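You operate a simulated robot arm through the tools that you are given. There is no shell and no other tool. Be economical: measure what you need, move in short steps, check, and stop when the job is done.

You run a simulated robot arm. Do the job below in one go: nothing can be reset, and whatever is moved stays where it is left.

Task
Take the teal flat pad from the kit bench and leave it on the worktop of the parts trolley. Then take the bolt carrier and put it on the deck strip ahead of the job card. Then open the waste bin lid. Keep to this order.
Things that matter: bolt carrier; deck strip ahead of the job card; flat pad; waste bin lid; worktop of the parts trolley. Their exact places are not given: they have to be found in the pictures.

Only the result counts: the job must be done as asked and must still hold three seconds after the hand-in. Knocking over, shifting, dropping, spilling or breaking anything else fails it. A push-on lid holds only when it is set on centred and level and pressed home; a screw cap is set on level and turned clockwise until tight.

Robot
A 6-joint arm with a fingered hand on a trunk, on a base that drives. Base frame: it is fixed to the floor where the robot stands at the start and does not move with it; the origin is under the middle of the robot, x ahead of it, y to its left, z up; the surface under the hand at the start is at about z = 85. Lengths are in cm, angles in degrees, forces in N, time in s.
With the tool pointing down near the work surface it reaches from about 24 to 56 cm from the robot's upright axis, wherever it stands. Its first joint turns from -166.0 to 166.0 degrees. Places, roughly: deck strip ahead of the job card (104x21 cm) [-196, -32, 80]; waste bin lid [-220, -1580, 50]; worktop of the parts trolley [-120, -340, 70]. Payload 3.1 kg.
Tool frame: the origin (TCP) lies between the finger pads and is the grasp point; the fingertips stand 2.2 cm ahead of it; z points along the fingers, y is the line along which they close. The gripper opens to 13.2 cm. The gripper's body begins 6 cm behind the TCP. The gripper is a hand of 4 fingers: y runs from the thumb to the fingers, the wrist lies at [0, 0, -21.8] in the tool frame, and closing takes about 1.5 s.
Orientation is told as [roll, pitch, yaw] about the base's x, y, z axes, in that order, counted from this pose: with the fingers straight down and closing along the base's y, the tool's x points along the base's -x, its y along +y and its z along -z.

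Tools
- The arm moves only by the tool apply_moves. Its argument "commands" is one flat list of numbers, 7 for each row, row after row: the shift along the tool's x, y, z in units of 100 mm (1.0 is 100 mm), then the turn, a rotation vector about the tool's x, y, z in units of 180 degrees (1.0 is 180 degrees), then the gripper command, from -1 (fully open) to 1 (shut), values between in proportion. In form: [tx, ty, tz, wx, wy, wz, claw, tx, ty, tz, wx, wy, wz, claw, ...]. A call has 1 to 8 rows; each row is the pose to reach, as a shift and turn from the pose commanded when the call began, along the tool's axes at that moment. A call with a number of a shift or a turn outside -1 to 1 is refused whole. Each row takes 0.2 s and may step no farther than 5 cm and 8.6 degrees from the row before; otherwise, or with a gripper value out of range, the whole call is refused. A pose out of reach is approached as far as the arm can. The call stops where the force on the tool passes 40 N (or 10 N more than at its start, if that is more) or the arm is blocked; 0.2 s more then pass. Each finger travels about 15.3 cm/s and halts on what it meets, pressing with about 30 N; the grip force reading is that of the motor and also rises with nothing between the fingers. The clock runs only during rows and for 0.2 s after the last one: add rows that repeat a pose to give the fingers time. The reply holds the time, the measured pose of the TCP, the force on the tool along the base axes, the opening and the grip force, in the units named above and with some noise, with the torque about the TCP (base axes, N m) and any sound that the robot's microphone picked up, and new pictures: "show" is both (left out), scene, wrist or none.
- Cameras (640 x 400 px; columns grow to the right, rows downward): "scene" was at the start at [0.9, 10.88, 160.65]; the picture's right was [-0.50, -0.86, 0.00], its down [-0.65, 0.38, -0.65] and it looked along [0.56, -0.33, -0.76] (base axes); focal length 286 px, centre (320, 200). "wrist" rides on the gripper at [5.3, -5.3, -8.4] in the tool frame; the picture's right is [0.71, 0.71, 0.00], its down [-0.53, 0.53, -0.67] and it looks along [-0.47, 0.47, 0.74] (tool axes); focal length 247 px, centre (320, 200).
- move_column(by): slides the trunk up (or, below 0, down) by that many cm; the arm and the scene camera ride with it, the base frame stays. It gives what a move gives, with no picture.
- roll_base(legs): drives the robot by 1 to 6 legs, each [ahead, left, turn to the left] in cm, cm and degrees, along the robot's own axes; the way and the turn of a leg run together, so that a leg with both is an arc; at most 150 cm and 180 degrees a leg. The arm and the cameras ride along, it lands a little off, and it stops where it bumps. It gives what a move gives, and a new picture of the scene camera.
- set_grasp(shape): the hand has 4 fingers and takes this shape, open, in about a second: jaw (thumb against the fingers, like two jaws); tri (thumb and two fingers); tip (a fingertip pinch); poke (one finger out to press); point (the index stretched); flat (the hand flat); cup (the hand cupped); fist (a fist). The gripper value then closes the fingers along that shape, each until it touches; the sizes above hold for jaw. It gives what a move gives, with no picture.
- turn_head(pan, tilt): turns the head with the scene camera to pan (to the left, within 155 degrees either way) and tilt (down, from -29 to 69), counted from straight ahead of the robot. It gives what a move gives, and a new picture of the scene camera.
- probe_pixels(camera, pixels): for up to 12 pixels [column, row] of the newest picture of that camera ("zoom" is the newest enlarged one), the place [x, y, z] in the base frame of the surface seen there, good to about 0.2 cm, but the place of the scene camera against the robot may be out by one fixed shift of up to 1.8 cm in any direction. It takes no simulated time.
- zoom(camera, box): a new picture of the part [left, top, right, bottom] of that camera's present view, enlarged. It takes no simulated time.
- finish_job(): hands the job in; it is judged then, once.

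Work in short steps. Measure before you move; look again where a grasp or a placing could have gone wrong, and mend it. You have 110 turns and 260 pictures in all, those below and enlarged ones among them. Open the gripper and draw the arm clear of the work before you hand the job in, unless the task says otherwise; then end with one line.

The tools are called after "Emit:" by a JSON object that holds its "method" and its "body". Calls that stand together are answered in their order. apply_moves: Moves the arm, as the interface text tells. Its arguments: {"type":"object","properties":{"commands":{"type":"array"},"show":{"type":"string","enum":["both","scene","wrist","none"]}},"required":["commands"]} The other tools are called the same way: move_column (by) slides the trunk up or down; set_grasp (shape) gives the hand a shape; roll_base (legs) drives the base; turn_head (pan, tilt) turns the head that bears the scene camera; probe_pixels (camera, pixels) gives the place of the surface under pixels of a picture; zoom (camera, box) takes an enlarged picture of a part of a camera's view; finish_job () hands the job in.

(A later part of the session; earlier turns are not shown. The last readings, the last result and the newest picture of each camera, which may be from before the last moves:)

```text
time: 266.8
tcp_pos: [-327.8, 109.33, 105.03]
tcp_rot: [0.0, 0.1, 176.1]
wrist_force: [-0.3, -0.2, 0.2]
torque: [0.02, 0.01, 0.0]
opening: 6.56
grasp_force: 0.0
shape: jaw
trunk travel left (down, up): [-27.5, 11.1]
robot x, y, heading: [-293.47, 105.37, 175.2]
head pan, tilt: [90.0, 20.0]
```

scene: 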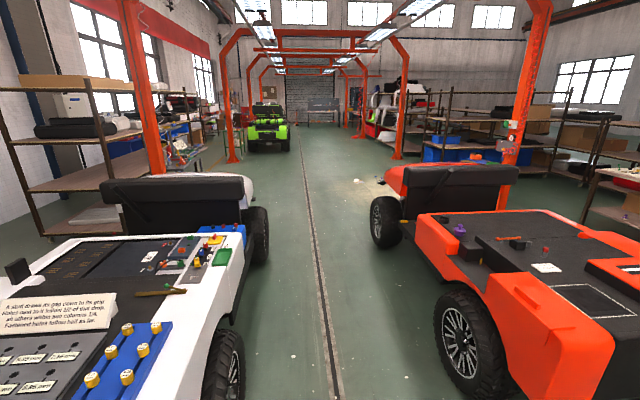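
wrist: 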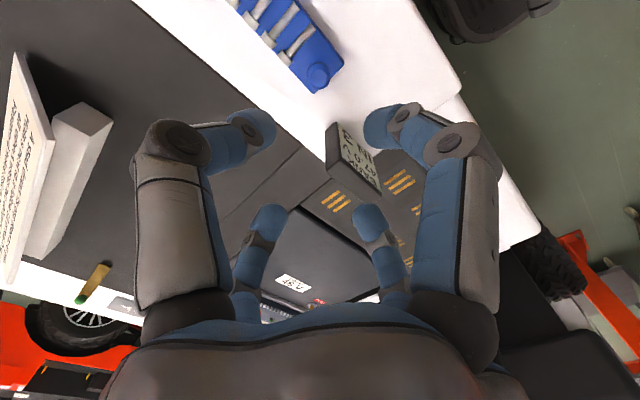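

I'll go to x≈-316, turn south and drive down the lane.

Emit:
{"method": "roll_base", "body": {"legs": [[22, 5, 0], [0, 0, 94.5], [148, 0, 0]]}}

Emit:
{"method": "turn_head", "body": {"pan": 0, "tilt": 20}}

```text
time: 279.5
tcp_pos: [-313.62, -78.84, 105.32]
tcp_rot: [0.0, -0.1, -86.7]
wrist_force: [0.2, -0.6, 0.3]
torque: [0.0, 0.0, 0.01]
opening: 6.56
grasp_force: 0.0
shape: jaw
trunk travel left (down, up): [-27.5, 11.1]
robot x, y, heading: [-313.94, -44.26, -87.9]
head pan, tilt: [90.0, 20.0]
```

scene: 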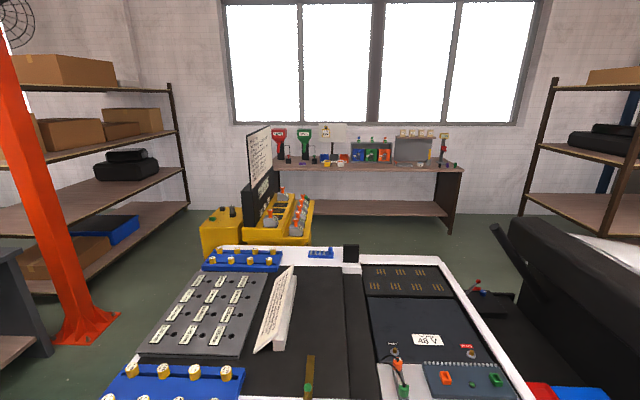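

```text
time: 281.1
tcp_pos: [-313.63, -78.7, 105.14]
tcp_rot: [0.0, 0.0, -86.6]
wrist_force: [0.0, 0.1, -0.2]
torque: [-0.02, 0.0, -0.01]
opening: 6.54
grasp_force: 0.1
shape: jaw
trunk travel left (down, up): [-27.5, 11.1]
robot x, y, heading: [-314.04, -44.03, -87.6]
head pan, tilt: [0.0, 20.0]
```

scene: 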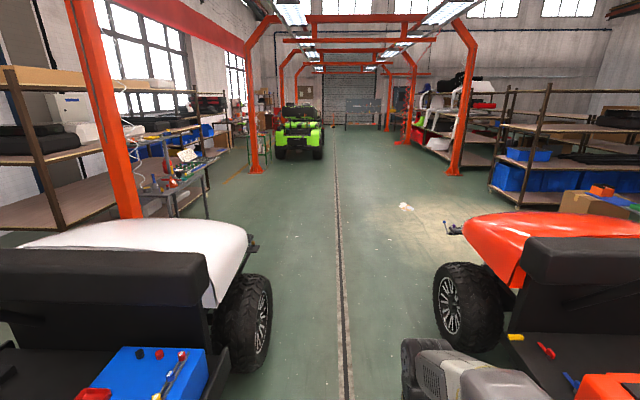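

The lane is clear along the floor seam, so I'll drive several legs south.

Emit:
{"method": "roll_base", "body": {"legs": [[148, 0, -3], [148, 0, 0], [148, 0, 0]]}}

Emit:
{"method": "zoom", "body": {"camera": "scene", "box": [200, 60, 440, 210]}}

```text
time: 302.4
tcp_pos: [-318.09, -523.43, 105.18]
tcp_rot: [0.0, 0.0, -90.8]
wrist_force: [-0.1, 0.5, 0.5]
torque: [-0.01, -0.01, -0.02]
opening: 6.56
grasp_force: 0.0
shape: jaw
trunk travel left (down, up): [-27.5, 11.1]
robot x, y, heading: [-315.96, -488.99, -91.9]
head pan, tilt: [0.0, 20.0]
```

scene: 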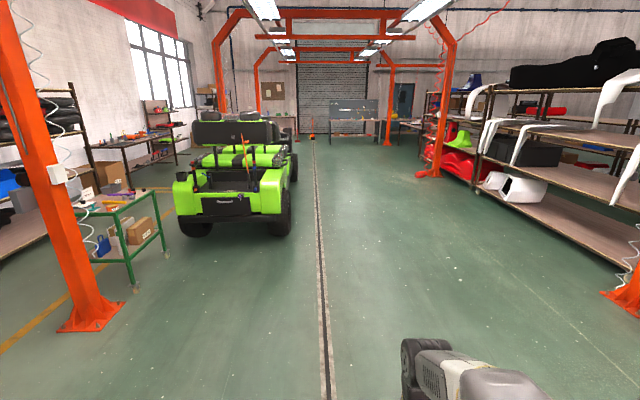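

```text
2.67 times, centred on (320, 135) of scene
```

zoom: 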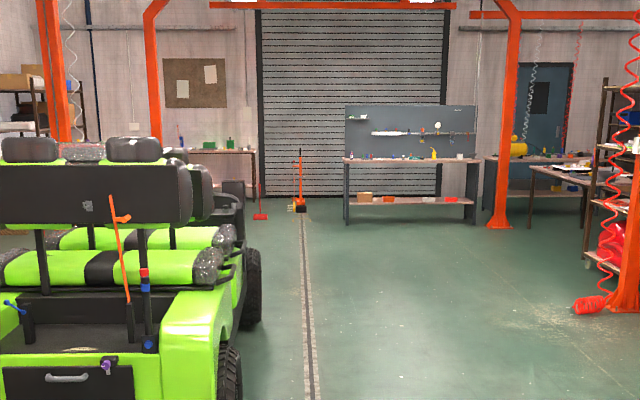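

I'll check the clearance to the green car and then continue.

Emit:
{"method": "probe_pixels", "body": {"camera": "scene", "pixels": [[290, 225], [297, 180], [247, 185], [301, 140], [440, 175], [320, 250]]}}

Emit:
{"method": "roll_base", "body": {"legs": [[148, -8, 1.5], [148, 0, 0], [100, 0, 0]]}}

Emit:
{"method": "zoom", "body": {"camera": "scene", "box": [160, 60, 400, 210]}}

```text
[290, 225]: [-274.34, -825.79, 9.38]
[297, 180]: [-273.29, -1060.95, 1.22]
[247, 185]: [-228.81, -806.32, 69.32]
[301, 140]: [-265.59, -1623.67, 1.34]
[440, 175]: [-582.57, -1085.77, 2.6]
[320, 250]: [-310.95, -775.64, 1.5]
```

```text
time: 321.6
tcp_pos: [-331.17, -921.51, 105.01]
tcp_rot: [0.1, 0.0, -90.9]
wrist_force: [-0.9, -0.5, 0.1]
torque: [-0.01, 0.03, -0.04]
opening: 6.53
grasp_force: 0.1
shape: jaw
trunk travel left (down, up): [-27.5, 11.1]
robot x, y, heading: [-329.18, -886.85, -91.8]
head pan, tilt: [0.0, 20.0]
```

scene: 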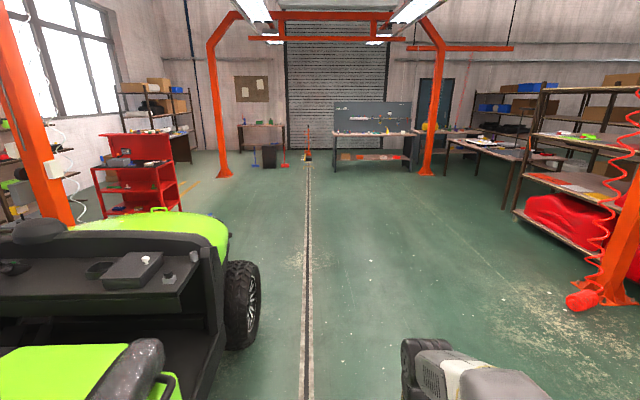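

```text
2.67 times, centred on (280, 135) of scene
```

zoom: 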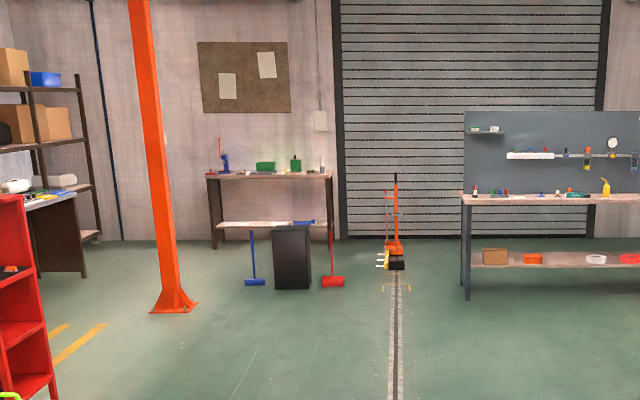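

The bin is the dark box at zoom (292,258), between a blue and a red broom. I'll drive closer and veer left once past the green car.

Emit:
{"method": "roll_base", "body": {"legs": [[148, 0, 1.5], [148, 0, 0], [100, 60, 0]]}}

Emit:
{"method": "zoom", "body": {"camera": "scene", "box": [200, 80, 440, 230]}}

```text
time: 341.5
tcp_pos: [-294.24, -1322.94, 105.1]
tcp_rot: [0.0, -0.1, -91.6]
wrist_force: [-0.2, -0.1, -0.4]
torque: [-0.04, -0.01, -0.02]
opening: 6.57
grasp_force: 0.2
shape: jaw
trunk travel left (down, up): [-27.5, 11.1]
robot x, y, heading: [-291.49, -1288.53, -92.9]
head pan, tilt: [0.0, 20.0]
```

scene: 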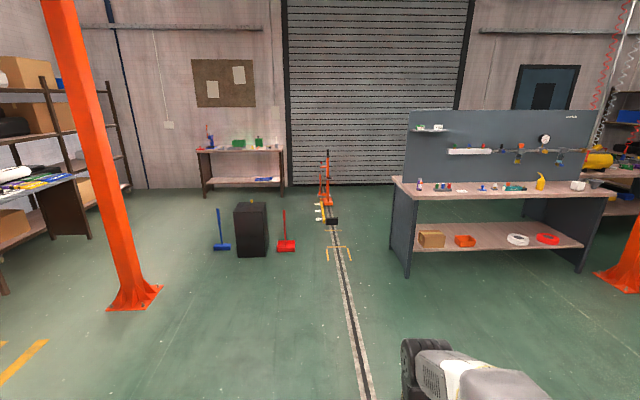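

```text
2.67 times, centred on (320, 155) of scene
```

zoom: 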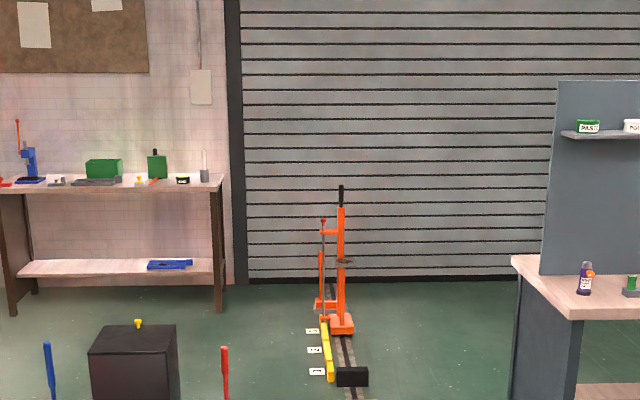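

I'll move nearer to the bin, to about (-235,-1440), and look down at it.

Emit:
{"method": "roll_base", "body": {"legs": [[120, 50, 2.5]]}}

Emit:
{"method": "turn_head", "body": {"pan": 0, "tilt": 35}}

Emit:
{"method": "zoom", "body": {"camera": "scene", "box": [200, 80, 440, 280]}}

```text
time: 347.9
tcp_pos: [-249.42, -1444.0, 105.03]
tcp_rot: [0.0, 0.0, -91.5]
wrist_force: [-0.2, -0.4, 0.0]
torque: [0.03, 0.02, 0.03]
opening: 6.55
grasp_force: 0.0
shape: jaw
trunk travel left (down, up): [-27.5, 11.1]
robot x, y, heading: [-247.18, -1409.08, -92.4]
head pan, tilt: [0.0, 20.0]
```

scene: 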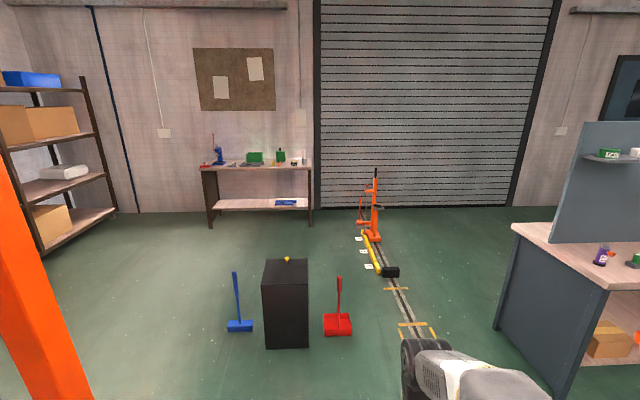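

```text
time: 348.7
tcp_pos: [-249.4, -1443.96, 105.16]
tcp_rot: [0.0, -0.1, -91.6]
wrist_force: [0.7, -0.5, 0.1]
torque: [-0.01, -0.01, -0.02]
opening: 6.55
grasp_force: 0.0
shape: jaw
trunk travel left (down, up): [-27.5, 11.1]
robot x, y, heading: [-247.06, -1409.16, -92.7]
head pan, tilt: [0.0, 35.0]
```

scene: 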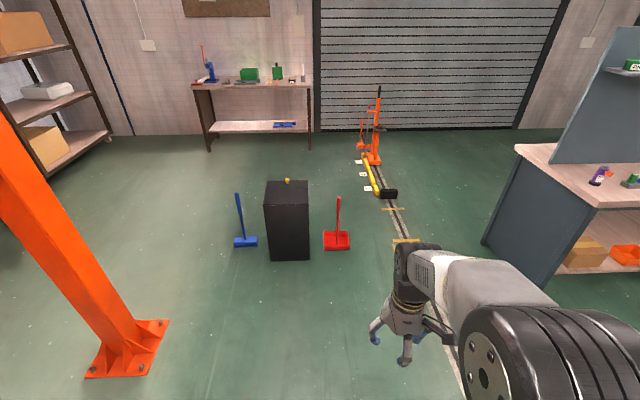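

```text
2.00 times, centred on (320, 180) of scene
```

zoom: 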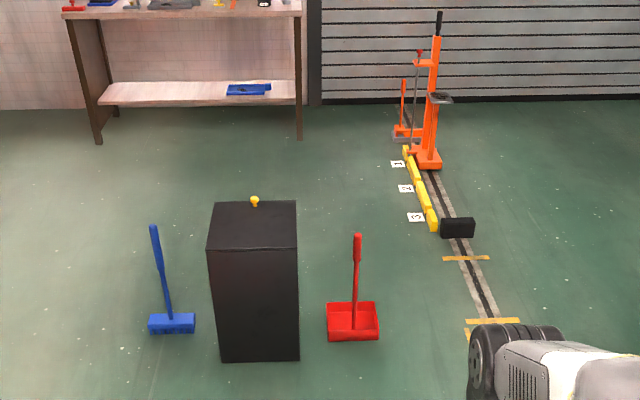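

A yellow knob sits at the far edge of the lid. I'll probe the bin and knob.

Emit:
{"method": "probe_pixels", "body": {"camera": "scene", "pixels": [[287, 180], [268, 182], [306, 182], [265, 204], [308, 204], [287, 195], [270, 260], [309, 259], [240, 195], [245, 245], [338, 200], [337, 250]]}}

Emit:
{"method": "zoom", "body": {"camera": "scene", "box": [250, 165, 325, 225]}}

```text
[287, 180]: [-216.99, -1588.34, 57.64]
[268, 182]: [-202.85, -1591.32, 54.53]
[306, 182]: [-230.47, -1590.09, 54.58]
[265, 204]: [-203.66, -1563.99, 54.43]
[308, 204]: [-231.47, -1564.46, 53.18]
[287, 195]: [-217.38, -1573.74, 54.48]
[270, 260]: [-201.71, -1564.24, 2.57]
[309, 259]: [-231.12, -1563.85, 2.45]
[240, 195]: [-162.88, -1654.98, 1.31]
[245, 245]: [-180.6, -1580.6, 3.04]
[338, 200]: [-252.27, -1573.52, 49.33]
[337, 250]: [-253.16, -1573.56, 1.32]
```

```text
6.67 times, centred on (288, 195) of scene
```

zoom: 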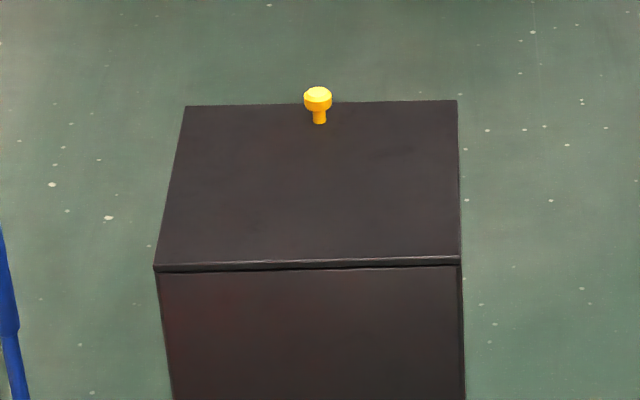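

The knob is on the far edge at (-217,-1588, top≈56.3), so the hinge is on the near side (y≈-1564). Working from the far side, facing +y, is best. I'll probe the free room behind the bin.

Emit:
{"method": "probe_pixels", "body": {"camera": "scene", "pixels": [[209, 150], [310, 149], [215, 133], [110, 150], [50, 178], [168, 322], [388, 195], [365, 165], [372, 188], [150, 250], [130, 320], [230, 145]]}}

Emit:
{"method": "turn_head", "body": {"pan": 35, "tilt": 30}}

```text
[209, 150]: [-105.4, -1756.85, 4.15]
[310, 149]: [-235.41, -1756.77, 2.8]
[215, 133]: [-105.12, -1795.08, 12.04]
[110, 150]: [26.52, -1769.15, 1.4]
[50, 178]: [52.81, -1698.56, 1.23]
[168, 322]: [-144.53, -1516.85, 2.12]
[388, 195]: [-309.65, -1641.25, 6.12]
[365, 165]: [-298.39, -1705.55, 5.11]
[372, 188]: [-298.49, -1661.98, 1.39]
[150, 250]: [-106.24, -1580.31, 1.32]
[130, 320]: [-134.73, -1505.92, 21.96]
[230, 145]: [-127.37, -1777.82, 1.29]
```

```text
time: 349.7
tcp_pos: [-249.37, -1443.95, 105.1]
tcp_rot: [0.0, 0.0, -91.5]
wrist_force: [1.1, -0.1, 0.2]
torque: [-0.02, 0.0, 0.03]
opening: 6.56
grasp_force: 0.1
shape: jaw
trunk travel left (down, up): [-27.5, 11.1]
robot x, y, heading: [-246.88, -1409.55, -92.3]
head pan, tilt: [35.0, 30.0]
```

scene: 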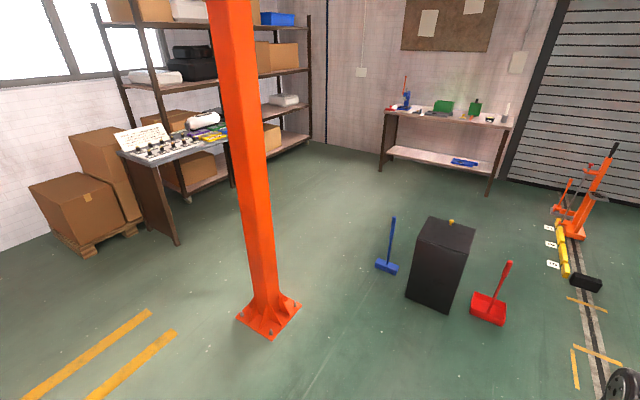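

The bin's far side has room (bench legs at y≈-1757). I'd go round the post on its left, so I'll probe that corridor.

Emit:
{"method": "probe_pixels", "body": {"camera": "scene", "pixels": [[240, 322], [272, 336], [300, 303], [178, 243], [150, 315], [175, 335], [135, 220], [60, 255], [310, 145], [388, 168], [330, 250], [232, 187]]}}

```text
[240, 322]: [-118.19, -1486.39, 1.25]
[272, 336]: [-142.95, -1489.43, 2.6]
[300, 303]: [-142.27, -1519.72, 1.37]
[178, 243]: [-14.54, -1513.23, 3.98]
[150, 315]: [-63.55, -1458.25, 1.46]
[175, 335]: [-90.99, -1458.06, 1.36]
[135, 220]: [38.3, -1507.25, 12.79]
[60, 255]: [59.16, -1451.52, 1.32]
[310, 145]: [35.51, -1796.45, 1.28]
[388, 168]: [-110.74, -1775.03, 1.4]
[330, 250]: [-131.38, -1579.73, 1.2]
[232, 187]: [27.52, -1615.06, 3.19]
```

The gap is x -112 to -14, so I'll pass at x≈-63. I'll strafe left, drive past the post and turn to face +y.

Emit:
{"method": "roll_base", "body": {"legs": [[0, 148, 2.4], [0, 37, 0], [148, 0, 0], [90, 0, 0]]}}

Emit:
{"method": "turn_head", "body": {"pan": -60, "tilt": 35}}

```text
time: 370.3
tcp_pos: [-69.01, -1686.67, 105.06]
tcp_rot: [0.0, 0.0, -91.2]
wrist_force: [-0.2, -1.2, -0.1]
torque: [-0.01, 0.02, 0.0]
opening: 6.55
grasp_force: 0.1
shape: jaw
trunk travel left (down, up): [-27.5, 11.1]
robot x, y, heading: [-66.61, -1652.34, -92.5]
head pan, tilt: [35.0, 30.0]
```

scene: 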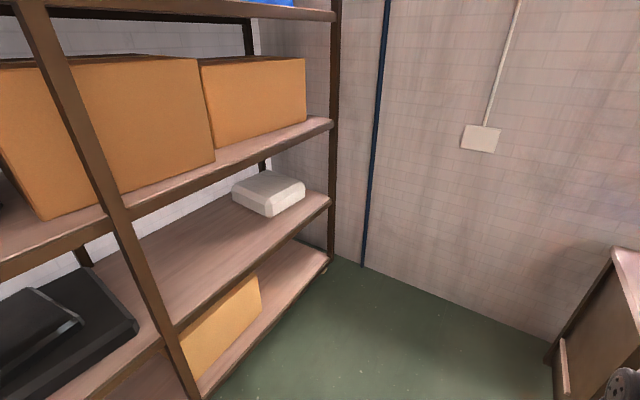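

```text
time: 372.0
tcp_pos: [-68.97, -1686.34, 104.98]
tcp_rot: [0.0, -0.1, -91.2]
wrist_force: [0.4, 0.2, 0.0]
torque: [-0.03, -0.03, -0.01]
opening: 6.55
grasp_force: 0.1
shape: jaw
trunk travel left (down, up): [-27.5, 11.1]
robot x, y, heading: [-66.22, -1651.51, -92.4]
head pan, tilt: [-60.0, 35.0]
```

scene: 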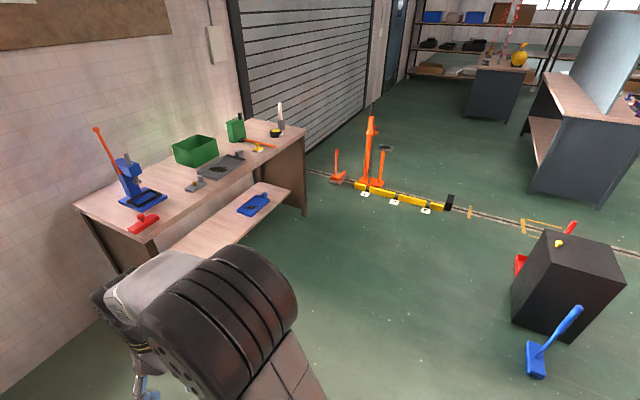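

I'll turn to face +y and strafe left until I'm behind the bin.

Emit:
{"method": "roll_base", "body": {"legs": [[0, 0, -177.6], [0, 140, 0]]}}

Emit:
{"method": "turn_head", "body": {"pan": 0, "tilt": 55}}

```text
time: 386.2
tcp_pos: [-208.56, -1622.45, 105.14]
tcp_rot: [-0.1, -0.1, 93.4]
wrist_force: [1.1, -0.6, -0.3]
torque: [0.04, -0.01, 0.02]
opening: 6.53
grasp_force: 0.1
shape: jaw
trunk travel left (down, up): [-27.5, 11.1]
robot x, y, heading: [-208.33, -1657.08, 92.3]
head pan, tilt: [-60.0, 35.0]
```

scene: 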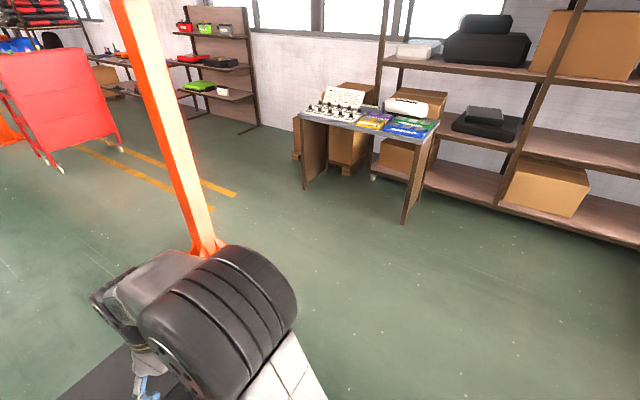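

```text
time: 387.5
tcp_pos: [-208.69, -1622.46, 105.18]
tcp_rot: [0.0, -0.1, 93.4]
wrist_force: [0.9, -0.2, -0.1]
torque: [-0.01, -0.02, 0.02]
opening: 6.56
grasp_force: 0.0
shape: jaw
trunk travel left (down, up): [-27.5, 11.1]
robot x, y, heading: [-208.21, -1657.18, 92.3]
head pan, tilt: [0.0, 55.0]
```

scene: 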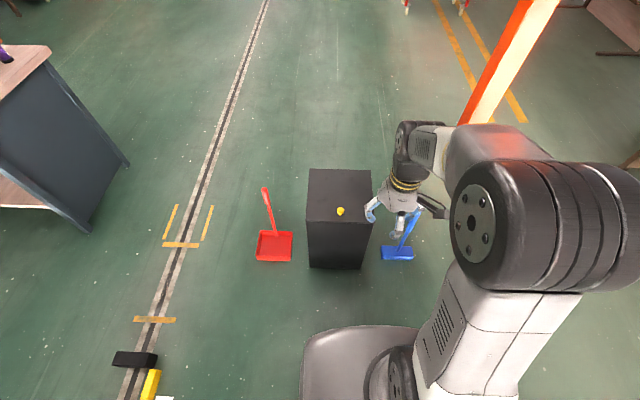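

I need to know my base's size to judge how close to the bin I can stand, so I'll look straight down.

Emit:
{"method": "turn_head", "body": {"pan": 35, "tilt": 69}}

Emit:
{"method": "apply_moves", "body": {"commands": [0, 0, 0, 0, 0, 0, 0], "show": "wrist"}}

Emit:
{"method": "zoom", "body": {"camera": "scene", "box": [240, 60, 460, 240]}}

```text
time: 388.5
tcp_pos: [-208.48, -1622.49, 105.13]
tcp_rot: [0.1, -0.1, 93.4]
wrist_force: [-0.4, 0.1, 0.0]
torque: [-0.02, 0.0, -0.02]
opening: 6.54
grasp_force: 0.0
shape: jaw
trunk travel left (down, up): [-27.5, 11.1]
robot x, y, heading: [-208.3, -1657.0, 92.4]
head pan, tilt: [35.0, 68.8]
```

scene: 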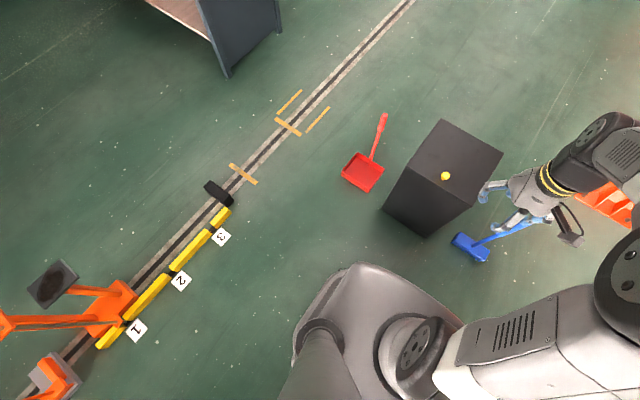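

```text
time: 388.9
tcp_pos: [-208.53, -1622.38, 105.08]
tcp_rot: [0.0, -0.2, 93.4]
wrist_force: [-0.8, 0.3, -0.3]
torque: [-0.03, -0.05, -0.01]
opening: 6.56
grasp_force: 0.0
shape: jaw
trunk travel left (down, up): [-27.5, 11.1]
robot x, y, heading: [-208.67, -1657.24, 92.4]
head pan, tilt: [35.0, 68.8]
```

wrist: 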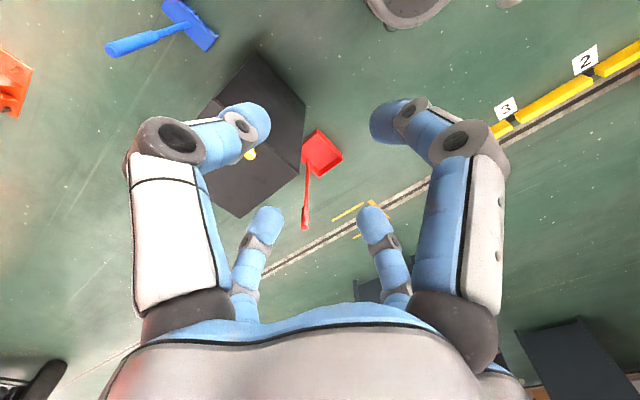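

```text
2.22 times, centred on (350, 150) of scene
```

zoom: 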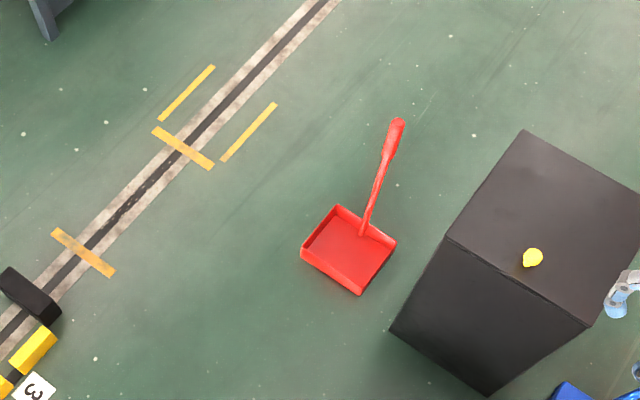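

I'll probe the visible body outline to get its height and extent.

Emit:
{"method": "probe_pixels", "body": {"camera": "scene", "pixels": [[296, 345], [350, 268], [375, 266], [460, 322], [285, 390], [445, 176], [503, 153], [440, 120], [385, 208], [405, 165], [430, 235], [473, 205]]}}

Emit:
{"method": "probe_pixels", "body": {"camera": "wrist", "pixels": [[400, 15], [375, 10], [440, 10], [505, 2], [250, 156], [258, 55], [305, 100], [300, 170], [240, 217], [170, 30], [205, 45], [320, 165]]}}

```text
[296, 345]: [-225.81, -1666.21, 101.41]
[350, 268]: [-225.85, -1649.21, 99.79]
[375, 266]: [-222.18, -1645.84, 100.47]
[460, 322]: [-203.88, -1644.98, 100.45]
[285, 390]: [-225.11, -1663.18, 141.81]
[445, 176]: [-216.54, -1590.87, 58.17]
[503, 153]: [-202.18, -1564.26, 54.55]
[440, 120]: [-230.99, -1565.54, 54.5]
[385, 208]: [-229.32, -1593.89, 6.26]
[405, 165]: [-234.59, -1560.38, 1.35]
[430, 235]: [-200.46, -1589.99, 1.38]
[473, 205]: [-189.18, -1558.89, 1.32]
```

```text
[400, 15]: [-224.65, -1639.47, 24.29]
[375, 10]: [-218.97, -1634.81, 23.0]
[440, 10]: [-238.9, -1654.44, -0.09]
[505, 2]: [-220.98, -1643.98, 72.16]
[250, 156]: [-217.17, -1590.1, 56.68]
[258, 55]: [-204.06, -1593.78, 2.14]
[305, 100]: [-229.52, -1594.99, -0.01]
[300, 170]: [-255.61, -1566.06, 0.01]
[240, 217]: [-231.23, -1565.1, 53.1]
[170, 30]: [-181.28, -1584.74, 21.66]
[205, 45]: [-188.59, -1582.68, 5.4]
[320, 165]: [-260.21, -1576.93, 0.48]
```

The base's front is about 24 cm ahead of its axis, and the knob is at (-217,-1590, top 56.7). I'll move up behind the bin to about (-217,-1628) and lower the trunk.

Emit:
{"method": "roll_base", "body": {"legs": [[28, 8, -2]]}}

Emit:
{"method": "move_column", "body": {"by": -24}}

Emit:
{"method": "apply_moves", "body": {"commands": [0, 0, 0, 0, 0, 0, -0.2], "show": "wrist"}}

```text
time: 390.9
tcp_pos: [-216.5, -1594.88, 105.07]
tcp_rot: [0.1, 0.0, 91.8]
wrist_force: [1.3, 0.3, 0.8]
torque: [-0.04, 0.0, 0.02]
opening: 6.56
grasp_force: 0.1
shape: jaw
trunk travel left (down, up): [-27.5, 11.1]
robot x, y, heading: [-217.19, -1629.47, 90.6]
head pan, tilt: [35.0, 68.8]
```

scene: 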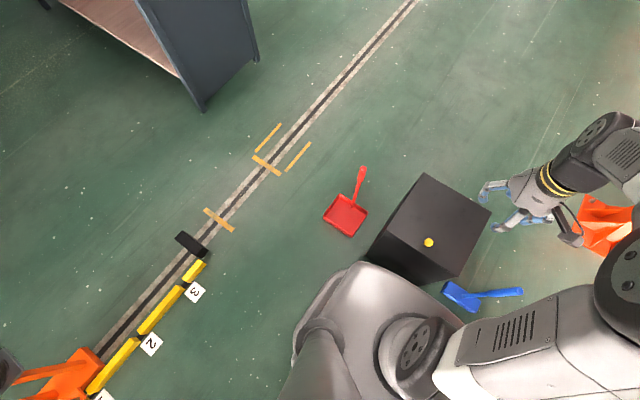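

```text
time: 393.4
tcp_pos: [-216.55, -1594.96, 81.0]
tcp_rot: [0.0, -0.1, 91.8]
wrist_force: [0.4, -0.7, -0.6]
torque: [0.03, -0.01, 0.0]
opening: 6.55
grasp_force: 0.1
shape: jaw
trunk travel left (down, up): [-3.5, 35.1]
robot x, y, heading: [-217.49, -1629.46, 90.5]
head pan, tilt: [35.0, 68.8]
```

```text
time: 393.8
tcp_pos: [-216.48, -1594.87, 81.09]
tcp_rot: [0.0, -0.1, 91.9]
wrist_force: [-0.8, 0.1, 0.3]
torque: [0.02, -0.01, 0.01]
opening: 7.84
grasp_force: 0.1
shape: jaw
trunk travel left (down, up): [-3.5, 35.1]
robot x, y, heading: [-217.43, -1629.29, 90.4]
head pan, tilt: [35.0, 68.8]
```

wrist: 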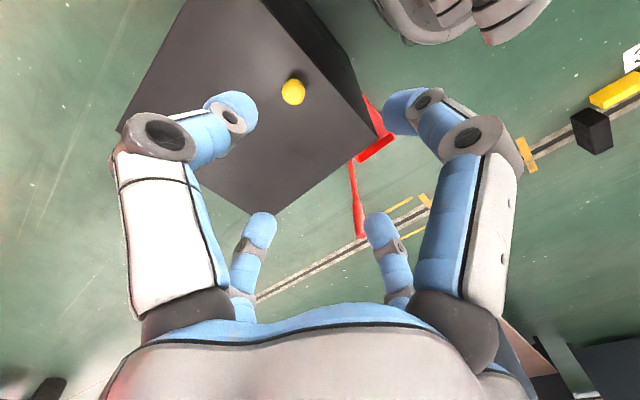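

Emit:
{"method": "zoom", "body": {"camera": "wrist", "box": [220, 30, 380, 150]}}

Emit:
{"method": "probe_pixels", "body": {"camera": "wrist", "pixels": [[292, 95], [283, 88], [303, 88], [295, 80], [283, 200], [375, 138], [262, 3], [188, 5], [268, 150], [430, 15], [355, 120]]}}

```text
3.33 times, centred on (300, 90) of wrist
```

zoom: 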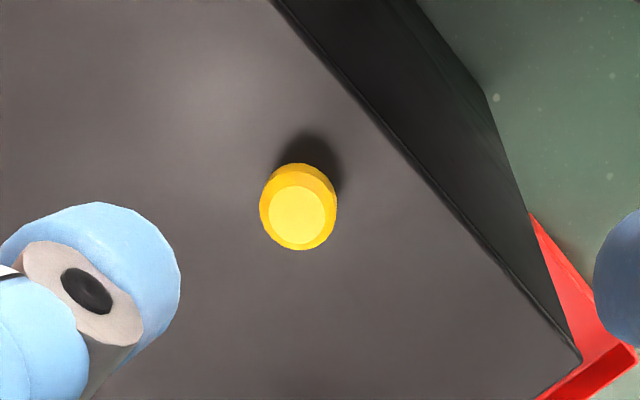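

```text
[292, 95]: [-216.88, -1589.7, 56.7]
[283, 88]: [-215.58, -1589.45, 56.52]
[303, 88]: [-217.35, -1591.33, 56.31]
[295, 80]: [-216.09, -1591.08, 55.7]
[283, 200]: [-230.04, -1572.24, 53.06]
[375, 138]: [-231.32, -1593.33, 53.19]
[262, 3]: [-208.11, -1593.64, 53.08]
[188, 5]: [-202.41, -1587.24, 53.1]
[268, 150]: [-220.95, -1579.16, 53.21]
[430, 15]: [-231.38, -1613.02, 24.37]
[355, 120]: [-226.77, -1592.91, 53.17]
```

The knob's centre is (-216.9,-1590.0), with the top at 56.7 and the lid at 53.1. I'll align and lower to TCP z≈56.5 with the fingers part-open.

Emit:
{"method": "apply_moves", "body": {"commands": [-0.25, 0.02, 0.3, 0, 0, 0, 0, -0.49, 0.024, 0.6, 0, 0, 0, 0, -0.49, 0.024, 1, 0, 0, 0, 0], "show": "none"}}

Emit:
{"method": "apply_moves", "body": {"commands": [0, 0, 0.4, 0, 0, 0, 0, 0, 0, 0.8, 0, 0, 0, 0, 0, 0, 0.9, 0, 0, 0, 0], "show": "wrist"}}

Emit:
{"method": "probe_pixels", "body": {"camera": "wrist", "pixels": [[320, 135], [320, 150], [310, 120], [250, 120]]}}

```text
time: 394.6
tcp_pos: [-216.88, -1589.65, 70.95]
tcp_rot: [0.0, -0.1, 91.8]
wrist_force: [-0.5, 0.7, -0.2]
torque: [0.0, 0.02, 0.03]
opening: 6.65
grasp_force: 0.1
shape: jaw
trunk travel left (down, up): [-3.5, 35.1]
robot x, y, heading: [-217.21, -1629.7, 90.5]
head pan, tilt: [35.0, 68.8]
```

```text
time: 395.4
tcp_pos: [-217.02, -1590.02, 62.17]
tcp_rot: [0.0, -0.2, 91.9]
wrist_force: [0.0, -0.2, -0.2]
torque: [0.0, -0.01, 0.0]
opening: 6.64
grasp_force: 0.1
shape: jaw
trunk travel left (down, up): [-3.5, 35.1]
robot x, y, heading: [-217.28, -1629.48, 90.5]
head pan, tilt: [35.0, 68.8]
```

wrist: 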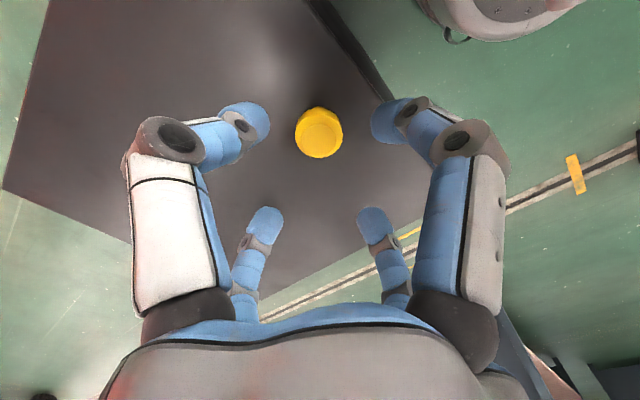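

```text
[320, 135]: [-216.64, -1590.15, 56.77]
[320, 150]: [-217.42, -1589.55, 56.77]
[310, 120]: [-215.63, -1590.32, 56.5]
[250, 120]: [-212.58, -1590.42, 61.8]
```

The hand is centred over the knob. I'll go down the last 5.8 cm and close.

Emit:
{"method": "apply_moves", "body": {"commands": [0, 0, 0.3, 0, 0, 0, 0, 0, 0, 0.57, 0, 0, 0, 0, 0, 0, 0.57, 0, 0, 0, 0.4, 0, 0, 0.57, 0, 0, 0, 0.8, 0, 0, 0.57, 0, 0, 0, 1, 0, 0, 0.57, 0, 0, 0, 1, 0, 0, 0.57, 0, 0, 0, 1], "show": "wrist"}}

```text
time: 397.0
tcp_pos: [-216.96, -1589.76, 56.26]
tcp_rot: [-0.1, -0.1, 91.8]
wrist_force: [1.0, 3.2, -1.9]
torque: [0.04, -0.05, 0.1]
opening: 2.4
grasp_force: 29.6
shape: jaw
trunk travel left (down, up): [-3.5, 35.1]
robot x, y, heading: [-217.43, -1629.25, 90.5]
head pan, tilt: [35.0, 68.8]
```

wrist: 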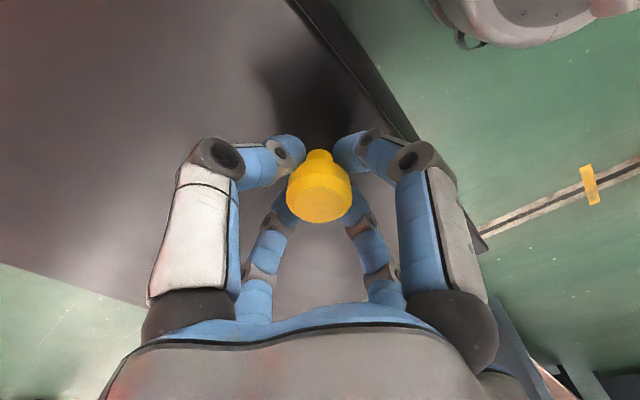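

The knob is held (opening 2.4). I'll lift along the hinge arc, tilting the tool with the lid, first to 16°.

Emit:
{"method": "apply_moves", "body": {"commands": [-0.033, 0, -0.172, 0, 0.0222, 0, 1, -0.077, 0, -0.341, 0, 0.0444, 0, 1, -0.133, 0, -0.507, 0, 0.0667, 0, 1, -0.201, 0, -0.669, 0, 0.0889, 0, 1], "show": "both"}}

```text
time: 398.0
tcp_pos: [-216.94, -1588.03, 63.01]
tcp_rot: [0.0, 16.0, 91.8]
wrist_force: [-1.4, 6.6, -4.5]
torque: [0.22, 0.09, 0.08]
opening: 2.36
grasp_force: 30.2
shape: jaw
trunk travel left (down, up): [-3.5, 35.1]
robot x, y, heading: [-217.4, -1630.01, 90.5]
head pan, tilt: [35.0, 68.8]
```

scene: 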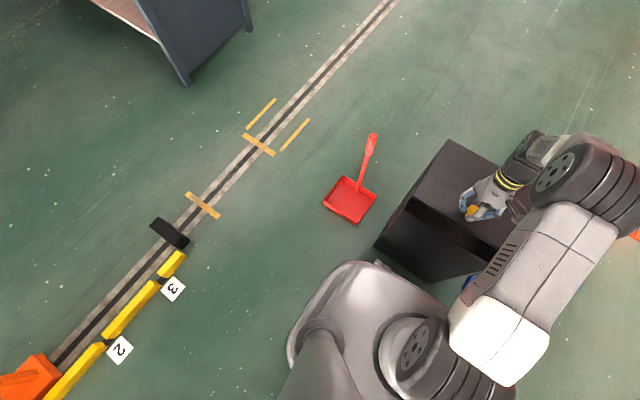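
wrist: 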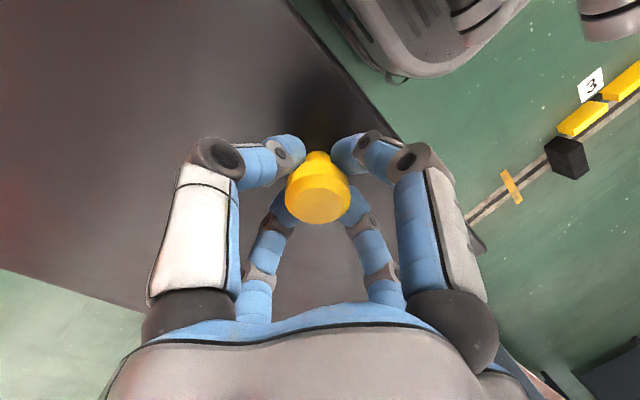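

The lid opens cleanly. In tool axes the same increments apply, so I'll repeat them to about 32°, then 44°.

Emit:
{"method": "apply_moves", "body": {"commands": [-0.033, 0, -0.172, 0, 0.0222, 0, 1, -0.077, 0, -0.341, 0, 0.0444, 0, 1, -0.133, 0, -0.507, 0, 0.0667, 0, 1, -0.201, 0, -0.669, 0, 0.0889, 0, 1], "show": "none"}}

Emit:
{"method": "apply_moves", "body": {"commands": [-0.033, 0, -0.172, 0, 0.0222, 0, 1, -0.077, 0, -0.341, 0, 0.0444, 0, 1, -0.133, 0, -0.507, 0, 0.0667, 0, 1], "show": "both"}}

```text
time: 399.0
tcp_pos: [-216.99, -1584.48, 68.86]
tcp_rot: [0.0, 31.7, 91.6]
wrist_force: [8.5, -3.8, -0.4]
torque: [-0.01, -0.05, 0.1]
opening: 2.36
grasp_force: 30.3
shape: jaw
trunk travel left (down, up): [-3.5, 35.1]
robot x, y, heading: [-217.29, -1629.79, 90.4]
head pan, tilt: [35.0, 68.8]
```

```text
time: 399.8
tcp_pos: [-217.03, -1586.93, 68.27]
tcp_rot: [-0.1, 38.9, 91.8]
wrist_force: [14.4, 21.5, -8.1]
torque: [1.4, -0.3, -0.14]
opening: 2.21
grasp_force: 29.9
shape: jaw
out of reach, approached as far as the arm can: row 1, 2, 3
trunk travel left (down, up): [-3.5, 35.1]
robot x, y, heading: [-217.36, -1629.53, 90.5]
head pan, tilt: [35.0, 68.8]
```

scene: 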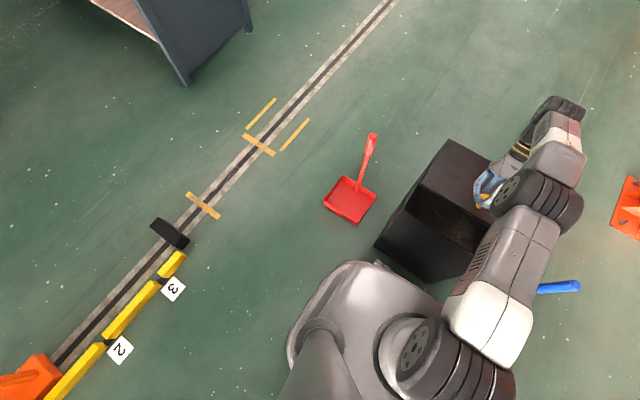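
wrist: 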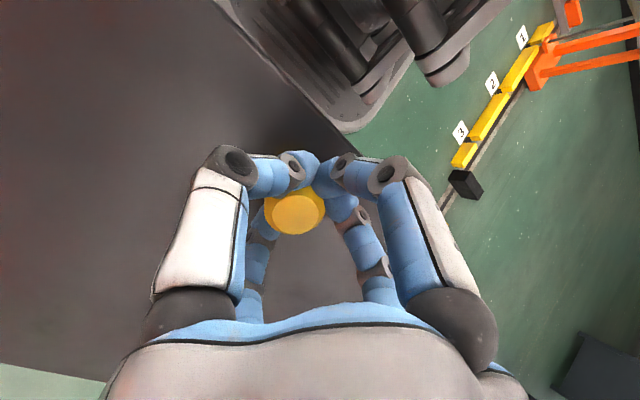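

The arm reached its limit near 35°. I'll test whether the hinge holds: open the fingers here and draw back along the tool axis.

Emit:
{"method": "apply_moves", "body": {"commands": [0, 0, 0, 0, 0, 0, 0.4, 0, 0, 0, 0, 0, 0, 0, 0, 0, 0, 0, 0, 0, -0.1, 0, 0, 0, 0, 0, 0, -0.1], "show": "both"}}

Emit:
{"method": "probe_pixels", "body": {"camera": "wrist", "pixels": [[300, 210], [200, 60], [100, 200], [250, 90], [300, 120]]}}

```text
time: 400.8
tcp_pos: [-217.17, -1587.29, 68.33]
tcp_rot: [-0.1, 39.1, 91.8]
wrist_force: [-0.3, 0.4, -0.3]
torque: [-0.02, -0.03, 0.05]
opening: 7.24
grasp_force: 0.1
shape: jaw
trunk travel left (down, up): [-3.5, 35.1]
robot x, y, heading: [-217.32, -1629.59, 90.7]
head pan, tilt: [35.0, 68.8]
```

scene: 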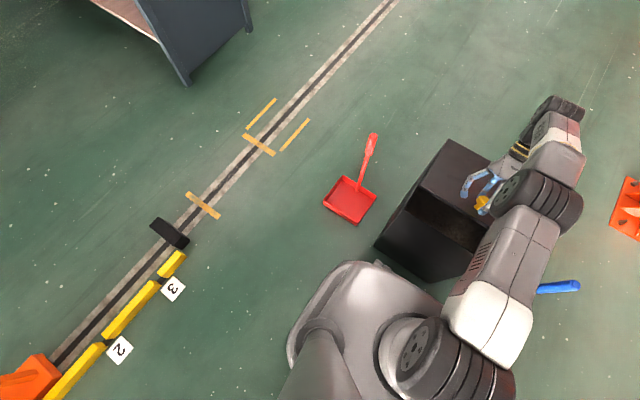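
wrist: 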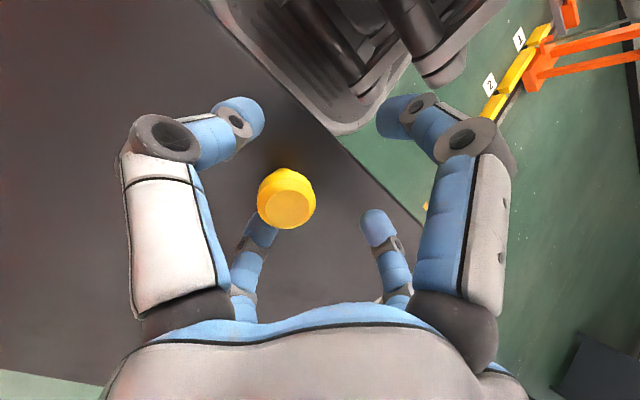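

```text
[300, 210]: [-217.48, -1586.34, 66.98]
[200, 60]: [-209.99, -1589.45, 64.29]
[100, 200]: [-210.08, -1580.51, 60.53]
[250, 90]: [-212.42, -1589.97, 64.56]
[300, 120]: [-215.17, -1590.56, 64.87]
```

The tool carries no load and the lid stays at about 24°, so the hinge holds by itself. I'll line the tool up with the knob axis and withdraw from the knob.

Emit:
{"method": "apply_moves", "body": {"commands": [0, 0, 0, 0, -0.04, 0, -0.4, 0, 0, 0, 0, -0.08, 0, -0.4], "show": "none"}}

Emit:
{"method": "apply_moves", "body": {"commands": [0, 0, -0.2, 0, 0, 0, -0.4, 0, 0, -0.4, 0, 0, 0, -0.4, 0.1, 0, -0.7, 0, 0, 0, -0.4], "show": "both"}}

```text
time: 401.4
tcp_pos: [-217.19, -1587.32, 68.38]
tcp_rot: [0.0, 24.6, 91.9]
wrist_force: [-0.5, -0.3, -0.7]
torque: [0.04, -0.03, -0.02]
opening: 9.19
grasp_force: 0.0
shape: jaw
trunk travel left (down, up): [-3.5, 35.1]
robot x, y, heading: [-217.47, -1629.37, 90.5]
head pan, tilt: [35.0, 68.8]
```

```text
time: 402.2
tcp_pos: [-217.09, -1585.05, 75.22]
tcp_rot: [0.0, 24.6, 91.8]
wrist_force: [-0.6, 0.7, -0.1]
torque: [-0.05, 0.01, -0.01]
opening: 9.19
grasp_force: 0.1
shape: jaw
trunk travel left (down, up): [-3.5, 35.1]
robot x, y, heading: [-217.21, -1629.44, 90.5]
head pan, tilt: [35.0, 68.8]
```

scene: 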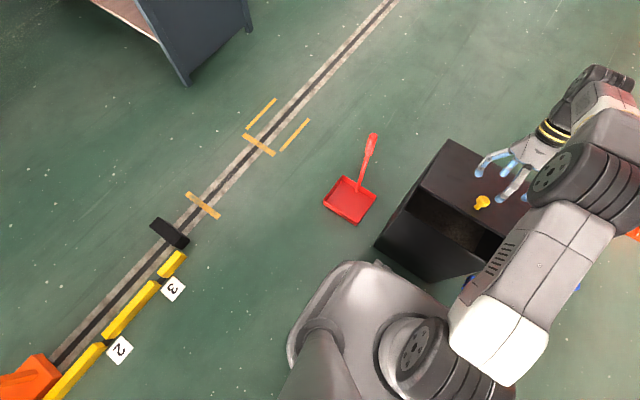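
wrist: 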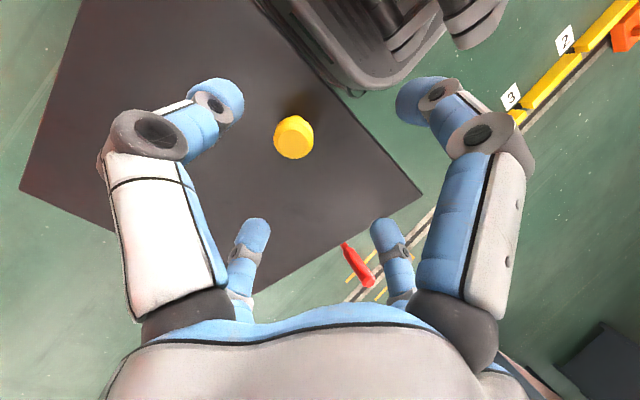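

The lid stays open at about 24° unaided. Next I'll raise the hand, back the base 20 cm and close the fingers, so I can push from underneath with the fingers pointing forward.

Emit:
{"method": "apply_moves", "body": {"commands": [0.2, 0, -0.43, 0, 0, 0, -0.2, 0.416, 0, -0.88, 0, 0, 0, 0], "show": "none"}}

Emit:
{"method": "roll_base", "body": {"legs": [[-20, 0, 0]]}}

Emit:
{"method": "apply_moves", "body": {"commands": [0, 0, 0, 0, -0.047, 0, 0.3, 0, 0, 0, 0, -0.094, 0, 0.6, 0, 0, 0, 0, -0.141, 0, 1, 0, 0, 0, 0, -0.188, 0, 1, 0, 0, 0, 0, -0.235, 0, 1, 0, 0, 0, 0, -0.282, 0, 1, 0, 0, 0, 0, -0.329, 0, 1, 0, 0, 0, 0, -0.376, 0, 1], "show": "none"}}

Emit:
{"method": "turn_head", "body": {"pan": 20, "tilt": 60}}

```text
time: 402.8
tcp_pos: [-217.28, -1585.48, 84.84]
tcp_rot: [0.0, 24.7, 91.9]
wrist_force: [-0.1, -0.3, 0.8]
torque: [-0.02, -0.01, 0.0]
opening: 6.65
grasp_force: 0.1
shape: jaw
trunk travel left (down, up): [-3.5, 35.1]
robot x, y, heading: [-216.99, -1629.25, 90.8]
head pan, tilt: [35.0, 68.8]
```

```text
time: 404.5
tcp_pos: [-217.12, -1606.08, 84.9]
tcp_rot: [0.0, 24.7, 91.7]
wrist_force: [0.4, -0.5, 0.7]
torque: [-0.03, -0.03, -0.01]
opening: 6.66
grasp_force: 0.1
shape: jaw
trunk travel left (down, up): [-3.5, 35.1]
robot x, y, heading: [-216.68, -1650.42, 90.7]
head pan, tilt: [35.0, 68.8]
```

scene: 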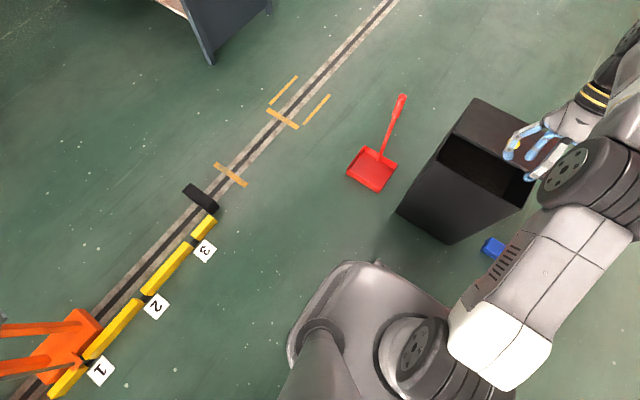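

```text
time: 406.3
tcp_pos: [-217.21, -1606.2, 84.88]
tcp_rot: [0.6, -41.2, 91.8]
wrist_force: [-0.9, -0.1, -0.1]
torque: [0.01, -0.01, -0.02]
opening: 0.0
grasp_force: 30.0
shape: jaw
trunk travel left (down, up): [-3.5, 35.1]
robot x, y, heading: [-216.73, -1650.11, 90.7]
head pan, tilt: [35.0, 68.8]
```

```text
time: 407.0
tcp_pos: [-217.26, -1606.1, 84.77]
tcp_rot: [0.6, -41.2, 91.8]
wrist_force: [-0.9, 0.3, 0.5]
torque: [-0.02, 0.0, 0.0]
opening: 0.0
grasp_force: 29.9
shape: jaw
trunk travel left (down, up): [-3.5, 35.1]
robot x, y, heading: [-216.71, -1650.53, 90.6]
head pan, tilt: [20.0, 60.0]
```

scene: 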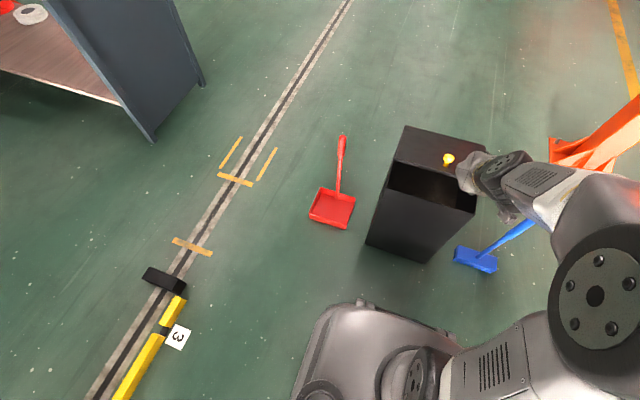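

The tilt is at -41°. I'll continue to about -75° while shifting 5 cm forward, at z 85.

Emit:
{"method": "apply_moves", "body": {"commands": [-0.1, 0, 0.09, 0, -0.047, 0, 1, -0.2, 0, 0.18, 0, -0.094, 0, 1, -0.3, 0, 0.26, 0, -0.141, 0, 1, -0.38, 0, 0.33, 0, -0.188, 0, 1], "show": "both"}}

```text
time: 408.0
tcp_pos: [-217.11, -1601.07, 85.08]
tcp_rot: [-0.1, -76.9, 91.9]
wrist_force: [0.4, -0.5, -0.1]
torque: [-0.05, -0.01, 0.01]
opening: 0.0
grasp_force: 29.7
shape: jaw
trunk travel left (down, up): [-3.5, 35.1]
robot x, y, heading: [-217.14, -1650.46, 90.6]
head pan, tilt: [20.0, 60.0]
```

scene: 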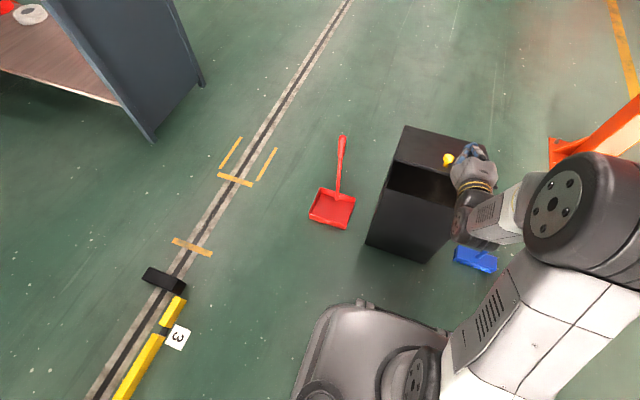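
wrist: 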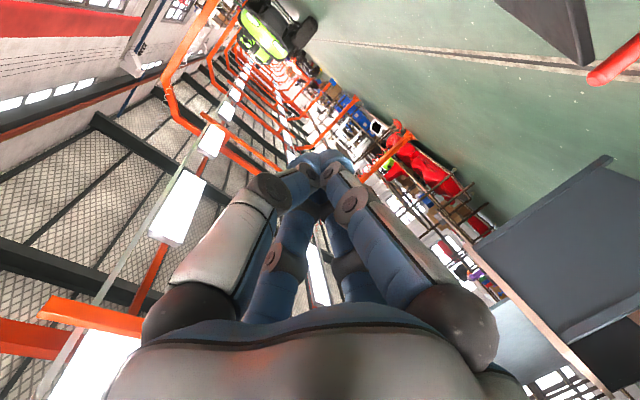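

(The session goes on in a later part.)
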